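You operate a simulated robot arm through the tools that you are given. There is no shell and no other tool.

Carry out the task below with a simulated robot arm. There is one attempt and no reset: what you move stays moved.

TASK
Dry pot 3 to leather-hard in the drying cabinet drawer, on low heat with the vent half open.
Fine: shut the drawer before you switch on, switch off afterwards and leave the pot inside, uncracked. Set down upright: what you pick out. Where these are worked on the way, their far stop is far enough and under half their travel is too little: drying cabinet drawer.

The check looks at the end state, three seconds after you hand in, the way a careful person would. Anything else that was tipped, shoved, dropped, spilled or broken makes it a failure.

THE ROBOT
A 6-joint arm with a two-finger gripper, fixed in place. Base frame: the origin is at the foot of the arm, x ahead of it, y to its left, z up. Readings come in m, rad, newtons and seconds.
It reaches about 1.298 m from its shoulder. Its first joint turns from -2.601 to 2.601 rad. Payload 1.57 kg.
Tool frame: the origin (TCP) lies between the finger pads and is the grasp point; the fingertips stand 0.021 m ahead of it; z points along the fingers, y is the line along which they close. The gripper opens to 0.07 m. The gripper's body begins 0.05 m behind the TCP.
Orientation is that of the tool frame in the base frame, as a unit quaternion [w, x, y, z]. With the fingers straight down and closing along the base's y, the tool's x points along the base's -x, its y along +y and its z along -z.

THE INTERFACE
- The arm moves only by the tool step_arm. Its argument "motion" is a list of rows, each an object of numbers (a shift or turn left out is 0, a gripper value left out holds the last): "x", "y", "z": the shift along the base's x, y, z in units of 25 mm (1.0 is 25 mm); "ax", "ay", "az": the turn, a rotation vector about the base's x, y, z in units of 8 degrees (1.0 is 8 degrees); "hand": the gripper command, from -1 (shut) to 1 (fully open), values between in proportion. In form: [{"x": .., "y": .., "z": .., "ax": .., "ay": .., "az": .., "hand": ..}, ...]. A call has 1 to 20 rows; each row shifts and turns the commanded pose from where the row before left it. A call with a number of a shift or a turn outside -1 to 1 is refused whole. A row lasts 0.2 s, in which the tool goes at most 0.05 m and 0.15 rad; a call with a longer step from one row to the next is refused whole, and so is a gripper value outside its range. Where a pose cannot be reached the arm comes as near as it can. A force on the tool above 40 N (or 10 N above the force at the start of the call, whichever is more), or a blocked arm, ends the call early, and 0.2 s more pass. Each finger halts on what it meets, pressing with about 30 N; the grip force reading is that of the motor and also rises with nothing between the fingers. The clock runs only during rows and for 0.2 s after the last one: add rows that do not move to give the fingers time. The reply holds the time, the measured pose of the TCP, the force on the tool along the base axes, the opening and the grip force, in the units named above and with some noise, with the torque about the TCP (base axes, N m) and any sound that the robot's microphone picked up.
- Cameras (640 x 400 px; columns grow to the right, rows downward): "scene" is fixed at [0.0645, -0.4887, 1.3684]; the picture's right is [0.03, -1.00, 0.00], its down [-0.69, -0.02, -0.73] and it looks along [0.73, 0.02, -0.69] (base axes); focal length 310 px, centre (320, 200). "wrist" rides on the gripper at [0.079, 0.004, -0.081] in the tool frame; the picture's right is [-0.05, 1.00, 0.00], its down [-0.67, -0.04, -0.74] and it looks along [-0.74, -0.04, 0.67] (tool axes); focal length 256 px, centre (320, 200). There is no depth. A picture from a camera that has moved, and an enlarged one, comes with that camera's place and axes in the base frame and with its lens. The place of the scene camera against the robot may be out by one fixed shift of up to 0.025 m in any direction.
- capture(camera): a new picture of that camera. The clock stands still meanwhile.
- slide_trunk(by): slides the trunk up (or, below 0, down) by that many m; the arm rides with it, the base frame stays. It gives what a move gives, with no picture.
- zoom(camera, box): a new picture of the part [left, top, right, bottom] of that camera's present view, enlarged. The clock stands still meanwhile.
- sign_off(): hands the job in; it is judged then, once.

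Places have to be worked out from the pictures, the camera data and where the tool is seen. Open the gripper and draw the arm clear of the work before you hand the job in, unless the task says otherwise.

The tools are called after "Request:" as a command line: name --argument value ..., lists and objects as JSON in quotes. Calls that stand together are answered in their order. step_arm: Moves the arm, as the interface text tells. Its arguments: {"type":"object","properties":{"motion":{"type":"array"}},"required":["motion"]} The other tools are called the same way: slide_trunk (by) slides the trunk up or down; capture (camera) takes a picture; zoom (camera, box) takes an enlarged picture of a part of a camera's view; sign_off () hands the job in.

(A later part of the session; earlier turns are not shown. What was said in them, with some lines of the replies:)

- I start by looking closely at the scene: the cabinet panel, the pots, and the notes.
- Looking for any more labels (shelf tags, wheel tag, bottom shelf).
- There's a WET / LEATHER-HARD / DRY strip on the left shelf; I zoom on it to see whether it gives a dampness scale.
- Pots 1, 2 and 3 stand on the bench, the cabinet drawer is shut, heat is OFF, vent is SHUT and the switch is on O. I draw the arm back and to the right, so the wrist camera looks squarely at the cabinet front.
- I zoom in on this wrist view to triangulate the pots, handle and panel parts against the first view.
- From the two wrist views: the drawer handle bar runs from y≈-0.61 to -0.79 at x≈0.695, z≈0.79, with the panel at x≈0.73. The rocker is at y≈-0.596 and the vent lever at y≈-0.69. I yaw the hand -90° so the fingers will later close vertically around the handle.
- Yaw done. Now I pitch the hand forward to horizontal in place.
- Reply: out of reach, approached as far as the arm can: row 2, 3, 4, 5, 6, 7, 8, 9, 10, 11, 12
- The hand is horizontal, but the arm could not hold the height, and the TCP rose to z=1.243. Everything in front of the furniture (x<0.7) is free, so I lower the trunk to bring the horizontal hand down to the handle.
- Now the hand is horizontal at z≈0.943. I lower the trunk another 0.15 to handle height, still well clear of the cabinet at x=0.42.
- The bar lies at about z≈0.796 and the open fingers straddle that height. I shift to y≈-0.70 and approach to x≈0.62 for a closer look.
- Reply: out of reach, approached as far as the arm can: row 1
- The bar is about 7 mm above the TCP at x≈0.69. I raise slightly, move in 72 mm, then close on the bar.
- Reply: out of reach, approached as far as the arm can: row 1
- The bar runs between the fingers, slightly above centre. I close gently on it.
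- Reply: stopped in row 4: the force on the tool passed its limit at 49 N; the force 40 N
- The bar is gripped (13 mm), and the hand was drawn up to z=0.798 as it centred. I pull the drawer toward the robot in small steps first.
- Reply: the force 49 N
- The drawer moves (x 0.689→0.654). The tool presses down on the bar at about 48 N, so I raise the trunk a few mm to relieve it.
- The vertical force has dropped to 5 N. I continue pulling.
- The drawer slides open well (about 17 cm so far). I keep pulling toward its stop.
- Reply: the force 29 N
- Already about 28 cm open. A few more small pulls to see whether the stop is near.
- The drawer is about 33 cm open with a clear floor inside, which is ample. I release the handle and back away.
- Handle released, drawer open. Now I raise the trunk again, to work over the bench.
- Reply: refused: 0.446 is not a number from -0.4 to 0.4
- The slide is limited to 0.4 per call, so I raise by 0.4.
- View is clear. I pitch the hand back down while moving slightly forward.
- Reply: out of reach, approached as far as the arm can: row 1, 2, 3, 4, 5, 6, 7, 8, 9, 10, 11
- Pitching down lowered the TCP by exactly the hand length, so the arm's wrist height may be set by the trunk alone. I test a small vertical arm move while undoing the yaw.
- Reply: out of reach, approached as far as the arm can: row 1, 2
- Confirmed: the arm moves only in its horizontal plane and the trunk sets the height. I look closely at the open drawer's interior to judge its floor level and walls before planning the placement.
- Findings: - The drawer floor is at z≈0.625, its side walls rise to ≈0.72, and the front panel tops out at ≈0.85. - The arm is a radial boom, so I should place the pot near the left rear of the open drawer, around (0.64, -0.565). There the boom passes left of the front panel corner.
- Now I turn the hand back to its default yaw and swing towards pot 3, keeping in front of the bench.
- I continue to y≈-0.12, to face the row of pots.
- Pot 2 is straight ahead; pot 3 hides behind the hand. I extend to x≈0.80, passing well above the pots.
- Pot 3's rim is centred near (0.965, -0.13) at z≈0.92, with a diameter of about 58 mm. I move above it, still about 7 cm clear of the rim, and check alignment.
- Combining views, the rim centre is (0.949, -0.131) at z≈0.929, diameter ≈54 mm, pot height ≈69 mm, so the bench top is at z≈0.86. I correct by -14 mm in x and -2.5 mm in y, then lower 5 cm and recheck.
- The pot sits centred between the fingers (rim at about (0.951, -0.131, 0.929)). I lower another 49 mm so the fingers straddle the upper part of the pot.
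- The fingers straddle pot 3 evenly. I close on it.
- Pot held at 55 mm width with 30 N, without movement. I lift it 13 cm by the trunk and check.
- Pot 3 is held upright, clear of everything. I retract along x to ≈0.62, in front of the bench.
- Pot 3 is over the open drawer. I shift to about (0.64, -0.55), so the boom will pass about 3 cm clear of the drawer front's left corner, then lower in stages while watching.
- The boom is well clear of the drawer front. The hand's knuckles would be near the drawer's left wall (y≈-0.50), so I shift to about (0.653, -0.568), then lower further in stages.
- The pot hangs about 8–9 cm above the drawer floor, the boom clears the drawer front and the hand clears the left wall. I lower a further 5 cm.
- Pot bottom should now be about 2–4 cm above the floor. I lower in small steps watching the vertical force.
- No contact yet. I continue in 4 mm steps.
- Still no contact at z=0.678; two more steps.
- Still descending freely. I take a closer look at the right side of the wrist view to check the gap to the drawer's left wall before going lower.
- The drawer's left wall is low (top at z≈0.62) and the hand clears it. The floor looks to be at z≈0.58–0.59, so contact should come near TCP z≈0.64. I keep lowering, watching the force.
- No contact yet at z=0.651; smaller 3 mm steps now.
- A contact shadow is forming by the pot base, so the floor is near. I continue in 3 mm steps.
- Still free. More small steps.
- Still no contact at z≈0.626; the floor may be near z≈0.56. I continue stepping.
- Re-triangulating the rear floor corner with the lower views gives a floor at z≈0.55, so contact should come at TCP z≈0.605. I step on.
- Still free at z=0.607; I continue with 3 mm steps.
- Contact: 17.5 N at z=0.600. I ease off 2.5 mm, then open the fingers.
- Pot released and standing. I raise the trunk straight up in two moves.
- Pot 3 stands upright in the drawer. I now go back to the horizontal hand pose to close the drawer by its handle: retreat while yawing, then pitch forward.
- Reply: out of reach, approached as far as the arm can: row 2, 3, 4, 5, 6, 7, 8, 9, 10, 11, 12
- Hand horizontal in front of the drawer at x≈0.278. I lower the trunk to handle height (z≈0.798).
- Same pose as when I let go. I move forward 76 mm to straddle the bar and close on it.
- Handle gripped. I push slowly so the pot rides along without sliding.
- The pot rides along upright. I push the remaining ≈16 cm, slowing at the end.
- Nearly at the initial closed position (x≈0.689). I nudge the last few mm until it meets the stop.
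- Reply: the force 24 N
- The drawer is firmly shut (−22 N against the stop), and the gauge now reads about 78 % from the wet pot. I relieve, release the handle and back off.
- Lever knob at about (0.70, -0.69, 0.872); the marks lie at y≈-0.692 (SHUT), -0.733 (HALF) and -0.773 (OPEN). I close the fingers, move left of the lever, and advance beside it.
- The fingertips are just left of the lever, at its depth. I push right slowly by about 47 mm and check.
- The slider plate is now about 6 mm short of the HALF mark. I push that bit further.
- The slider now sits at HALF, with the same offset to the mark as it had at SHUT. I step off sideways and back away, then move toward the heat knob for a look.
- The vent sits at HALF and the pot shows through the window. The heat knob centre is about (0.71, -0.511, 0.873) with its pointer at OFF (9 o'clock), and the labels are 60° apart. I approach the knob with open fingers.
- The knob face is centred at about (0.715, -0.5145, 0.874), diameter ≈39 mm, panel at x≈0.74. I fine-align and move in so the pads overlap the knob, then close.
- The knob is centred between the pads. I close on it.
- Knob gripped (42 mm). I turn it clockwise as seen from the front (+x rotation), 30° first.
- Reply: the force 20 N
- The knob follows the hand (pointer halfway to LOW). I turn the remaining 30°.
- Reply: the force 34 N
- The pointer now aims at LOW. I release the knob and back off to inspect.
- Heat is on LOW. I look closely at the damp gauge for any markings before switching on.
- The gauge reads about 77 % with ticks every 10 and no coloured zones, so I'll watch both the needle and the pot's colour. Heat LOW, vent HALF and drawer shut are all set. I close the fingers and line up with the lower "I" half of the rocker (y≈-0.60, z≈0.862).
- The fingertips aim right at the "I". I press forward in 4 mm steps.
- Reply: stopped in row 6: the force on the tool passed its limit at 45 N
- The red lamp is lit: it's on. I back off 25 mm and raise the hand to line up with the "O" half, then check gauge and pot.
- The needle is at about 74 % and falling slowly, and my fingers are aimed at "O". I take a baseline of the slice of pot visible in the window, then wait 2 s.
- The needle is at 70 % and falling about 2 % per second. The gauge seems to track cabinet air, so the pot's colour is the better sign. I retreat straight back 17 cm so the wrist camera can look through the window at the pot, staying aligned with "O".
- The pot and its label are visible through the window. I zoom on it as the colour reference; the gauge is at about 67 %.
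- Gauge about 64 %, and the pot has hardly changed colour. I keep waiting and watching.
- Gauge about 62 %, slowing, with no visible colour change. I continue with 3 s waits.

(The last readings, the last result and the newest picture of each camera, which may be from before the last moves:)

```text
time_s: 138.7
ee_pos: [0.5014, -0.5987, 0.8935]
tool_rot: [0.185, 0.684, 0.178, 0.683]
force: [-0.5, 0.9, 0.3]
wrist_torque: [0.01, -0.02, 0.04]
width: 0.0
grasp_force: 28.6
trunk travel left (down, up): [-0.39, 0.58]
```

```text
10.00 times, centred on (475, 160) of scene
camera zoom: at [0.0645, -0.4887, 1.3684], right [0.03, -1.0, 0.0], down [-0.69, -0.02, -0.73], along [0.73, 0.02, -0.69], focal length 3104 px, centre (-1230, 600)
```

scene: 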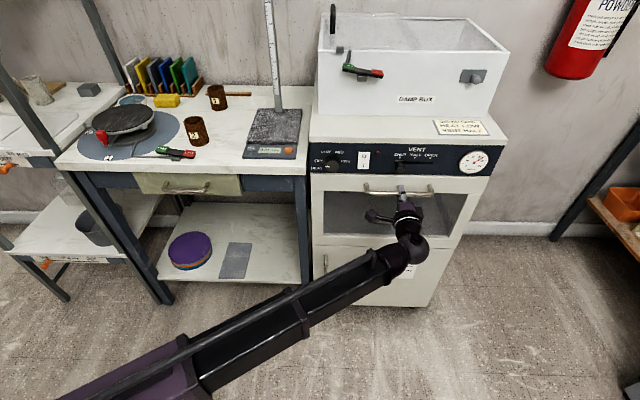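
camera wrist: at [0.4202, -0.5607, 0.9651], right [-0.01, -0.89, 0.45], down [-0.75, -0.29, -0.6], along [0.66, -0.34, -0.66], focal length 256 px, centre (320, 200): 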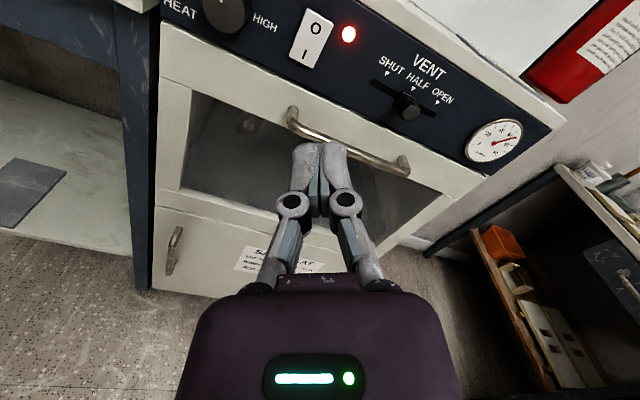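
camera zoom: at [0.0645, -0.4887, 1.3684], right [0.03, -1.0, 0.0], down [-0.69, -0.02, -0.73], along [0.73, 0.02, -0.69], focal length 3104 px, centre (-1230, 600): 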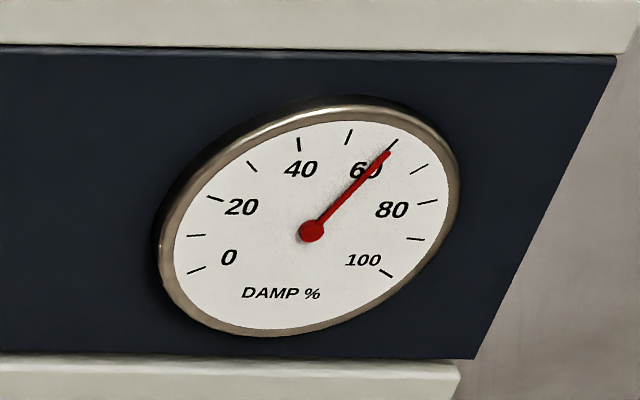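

Gauge about 59 %. I keep waiting 4 s at a time.

Request:
step_arm --motion '[{}, {}, {}, {}, {}, {}, {}, {}, {}, {}, {}, {}, {}, {}, {}, {}, {}, {}, {}]'

Request:
zoom --camera "wrist" --box '[215, 95, 285, 145]'

Request:
zoom --camera "scene" --box '[450, 140, 500, 180]'

```text
time_s: 142.7
ee_pos: [0.5013, -0.5994, 0.8942]
tool_rot: [0.185, 0.684, 0.178, 0.683]
force: [0.0, -0.1, -1.0]
wrist_torque: [0.05, -0.02, -0.02]
width: 0.0
grasp_force: 28.3
trunk travel left (down, up): [-0.39, 0.58]
```

```text
8.00 times, centred on (250, 120) of wrist
camera zoom: at [0.4203, -0.561, 0.9651], right [-0.01, -0.89, 0.45], down [-0.75, -0.29, -0.6], along [0.66, -0.34, -0.66], focal length 2048 px, centre (880, 840)
```

zoom: 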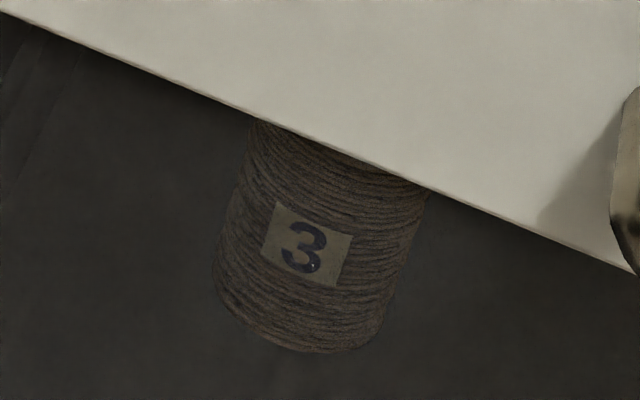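

```text
10.00 times, centred on (475, 160) of scene
camera zoom: at [0.0645, -0.4887, 1.3684], right [0.03, -1.0, 0.0], down [-0.69, -0.02, -0.73], along [0.73, 0.02, -0.69], focal length 3104 px, centre (-1230, 600)
```

zoom: 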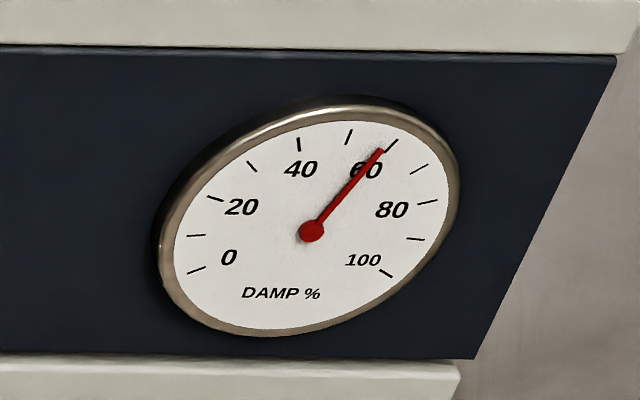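

The pot has visibly changed: it is now lighter, with crisp coil texture, i.e. it has become leather-hard at gauge ≈57 %. I switch off now, moving in and pressing the "O" half.

Request:
step_arm --motion '[{"x": 1}, {"x": 1}, {"x": 1}, {"x": 1}, {"x": 1}, {"x": 1}, {"x": 1}, {"x": 0.3}, {"x": 0.3}, {"x": 0.2}, {"x": 0.16}, {"x": 0.16}, {"x": 0.16}]'

Request:
zoom --camera "scene" --box '[300, 130, 400, 200]'

```text
time_s: 145.6
ee_pos: [0.7031, -0.5989, 0.8946]
tool_rot: [0.186, 0.685, 0.179, 0.682]
force: [-13.3, 0.8, 1.3]
wrist_torque: [0.0, 0.05, 0.06]
width: 0.0
grasp_force: 28.9
trunk travel left (down, up): [-0.39, 0.58]
stopped in row 13: the force on the tool passed its limit at 43 N (the readings are from after the stop); the commanded pose is now the measured one
```

```text
5.71 times, centred on (350, 165) of scene
camera zoom: at [0.0645, -0.4887, 1.3684], right [0.03, -1.0, 0.0], down [-0.69, -0.02, -0.73], along [0.73, 0.02, -0.69], focal length 1774 px, centre (149, 400)
```

zoom: 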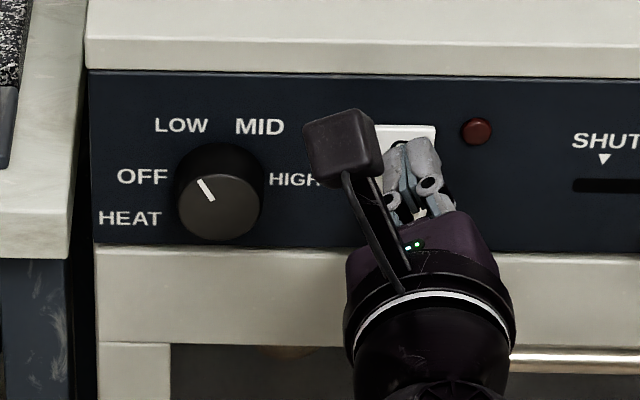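

The lamp is out: it's off. I back straight off and check the pot, gauge and switch.

Request:
step_arm --motion '[{"x": -0.6}, {"x": -1}, {"x": -1}, {"x": -1}, {"x": -1}, {"x": -1}, {"x": -1}, {"x": -1}, {"x": -0.5}]'

Request:
zoom --camera "wrist" --box '[215, 95, 285, 145]'

Request:
capture --camera "wrist"

Request:
zoom --camera "scene" --box '[300, 130, 500, 255]'

```text
time_s: 147.6
ee_pos: [0.5007, -0.5991, 0.8946]
tool_rot: [0.185, 0.685, 0.179, 0.681]
force: [0.3, 0.1, -0.3]
wrist_torque: [-0.02, 0.01, 0.03]
width: 0.0
grasp_force: 28.7
trunk travel left (down, up): [-0.39, 0.58]
```

```text
8.00 times, centred on (250, 120) of wrist
camera zoom: at [0.4205, -0.5611, 0.9648], right [-0.01, -0.89, 0.45], down [-0.75, -0.29, -0.59], along [0.66, -0.34, -0.67], focal length 2048 px, centre (880, 840)
```

zoom: 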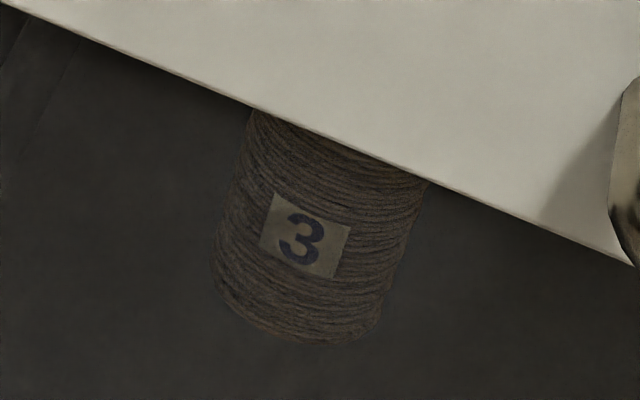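

```text
taken
camera wrist: at [0.4205, -0.5611, 0.9648], right [-0.01, -0.89, 0.45], down [-0.75, -0.29, -0.59], along [0.66, -0.34, -0.67], focal length 256 px, centre (320, 200)
```

wrist: 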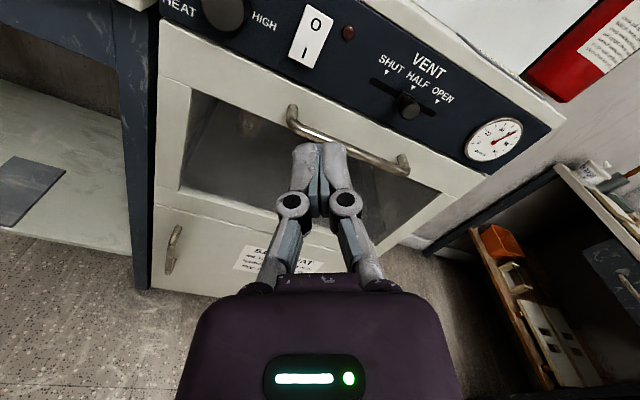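

```text
3.20 times, centred on (400, 192) of scene
camera zoom: at [0.0645, -0.4887, 1.3684], right [0.03, -1.0, 0.0], down [-0.69, -0.02, -0.73], along [0.73, 0.02, -0.69], focal length 993 px, centre (64, 224)
```

zoom: 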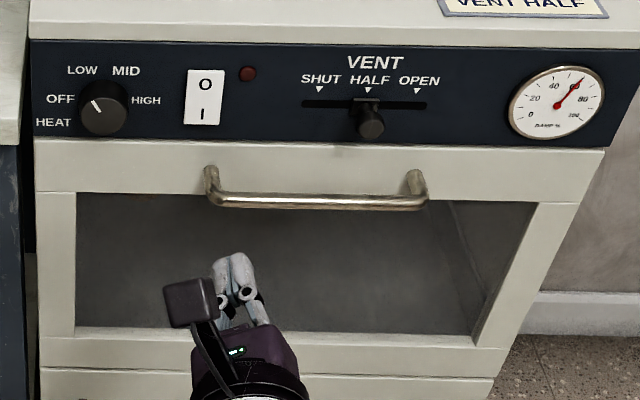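

The switch is on O, the lamp is dark, the vent is at HALF and the drawer is shut. To verify the pot's state I lower the hand 15 cm, well in front of the cabinet, for a better look through the window.

Request:
slide_trunk --by -0.15

Request:
capture --camera "wrist"

Request:
zoom --camera "wrist" --box '[230, 20, 330, 100]'

Request:
zoom --camera "scene" --box '[450, 140, 500, 180]'

```text
time_s: 149.4
ee_pos: [0.5016, -0.5997, 0.743]
tool_rot: [0.185, 0.685, 0.181, 0.681]
force: [0.0, 0.8, 0.6]
wrist_torque: [-0.02, 0.0, -0.01]
width: 0.0002
grasp_force: 28.5
trunk travel left (down, up): [-0.24, 0.73]
```

```text
taken
camera wrist: at [0.4207, -0.5613, 0.8148], right [-0.01, -0.89, 0.45], down [-0.75, -0.29, -0.59], along [0.66, -0.34, -0.67], focal length 256 px, centre (320, 200)
```

wrist: 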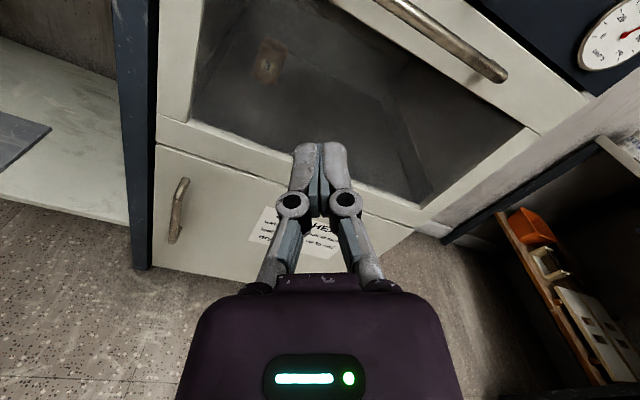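

```text
5.00 times, centred on (280, 60) of wrist
camera zoom: at [0.4207, -0.5613, 0.8148], right [-0.01, -0.89, 0.45], down [-0.75, -0.29, -0.59], along [0.66, -0.34, -0.67], focal length 1280 px, centre (520, 900)
```

zoom: 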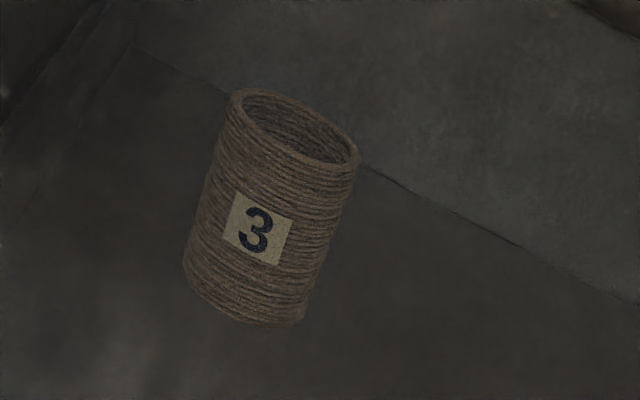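

```text
10.00 times, centred on (475, 160) of scene
camera zoom: at [0.0645, -0.4887, 1.3684], right [0.03, -1.0, 0.0], down [-0.69, -0.02, -0.73], along [0.73, 0.02, -0.69], focal length 3104 px, centre (-1230, 600)
```

zoom: 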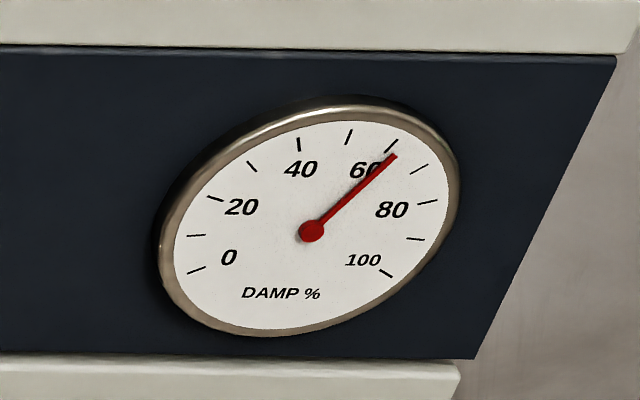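

Pot 3 stands upright, uncracked, lightened with crisp coils after one clear change of state from wet to leather-hard. Now I open the gripper, draw the arm back and take a final look.

Request:
step_arm --motion '[{"hand": 0}, {"hand": 1}, {"x": -1}, {"x": -1}, {"x": -1}, {"x": -1}, {"x": -1}, {"x": -1}, {}]'

Request:
capture --camera "scene"

Request:
zoom --camera "scene" --box '[300, 130, 500, 255]'

Request:
zoom --camera "scene" --box '[140, 70, 320, 180]'

Request:
capture --camera "wrist"

```text
time_s: 151.4
ee_pos: [0.3515, -0.5992, 0.7435]
tool_rot: [0.186, 0.685, 0.178, 0.681]
force: [-0.1, 0.3, -0.5]
wrist_torque: [0.0, -0.03, 0.0]
width: 0.07
grasp_force: 0.0
trunk travel left (down, up): [-0.24, 0.73]
```

```text
taken
```

scene: 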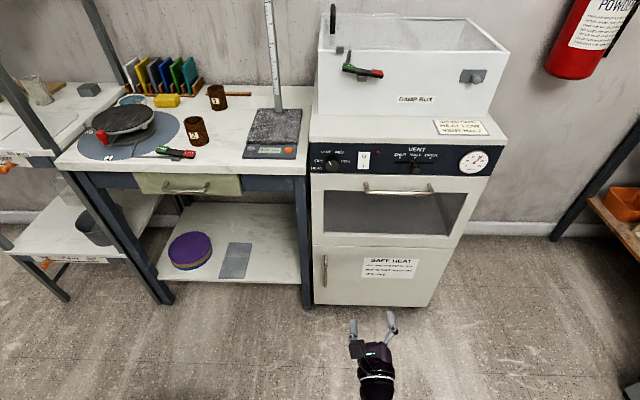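

```text
3.20 times, centred on (400, 192) of scene
camera zoom: at [0.0645, -0.4887, 1.3684], right [0.03, -1.0, 0.0], down [-0.69, -0.02, -0.73], along [0.73, 0.02, -0.69], focal length 993 px, centre (64, 224)
```

zoom: 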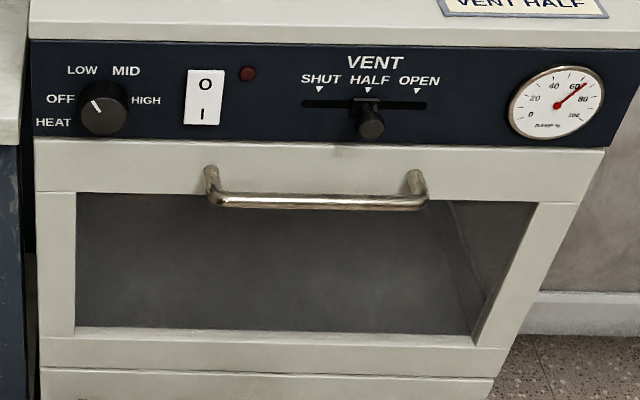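

```text
3.56 times, centred on (230, 125) of scene
camera zoom: at [0.0645, -0.4887, 1.3684], right [0.03, -1.0, 0.0], down [-0.69, -0.02, -0.73], along [0.73, 0.02, -0.69], focal length 1104 px, centre (640, 467)
```

zoom: 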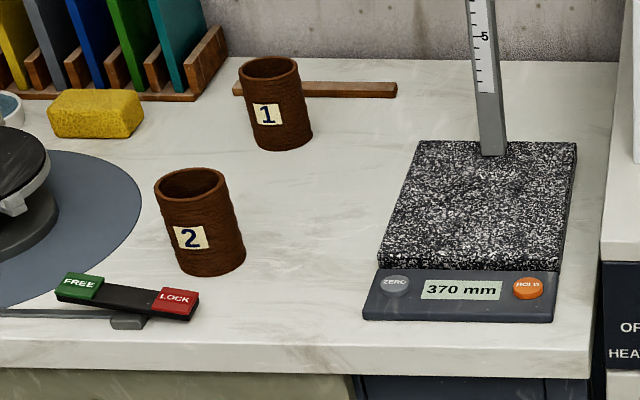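

```text
taken
camera wrist: at [0.2698, -0.5612, 0.8147], right [-0.01, -0.89, 0.45], down [-0.75, -0.29, -0.59], along [0.66, -0.34, -0.67], focal length 256 px, centre (320, 200)
```

wrist: 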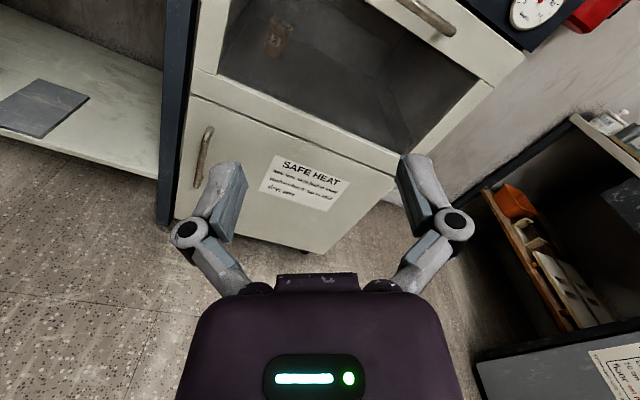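

Everything is in place:
- **Cabinet:** the drawer is shut, heat is on LOW, the vent is at HALF, and the switch is off with the lamp out.
- **Pots:** pot 3 is leather-hard and upright inside. Pots 1 and 2 are untouched.
- **Arm:** the gripper is open and clear of the work.

I hand in.

Request:
sign_off

```text
The job is handed in.
```

I dried pot 3 in the cabinet drawer on low heat with the vent half open, then switched off and handed the job in. It's upright and uncracked in the shut drawer.

I judged leather-hard by eye: nothing in the scene marks it on the gauge. About 15 s after switch-on, the pot turned lighter and its coils showed crisp through the window. I took that single change as wet to leather-hard and switched off about 3–7 s later. The damp gauge read about 57 % when I saw the change and went back up to about 62 % once the heat was off.

- **Drawer:** I pulled it out about 33 cm without reaching its far stop, which I judged to be well over half its travel. I pushed it firmly shut before switching on.
- **Controls now:** the switch is off and the lamp is out. The heat knob is still at LOW and the vent at HALF.
- **Rest of the bench:** pots 1 and 2 are where they were, nothing was knocked over, and the arm is clear with the gripper open.
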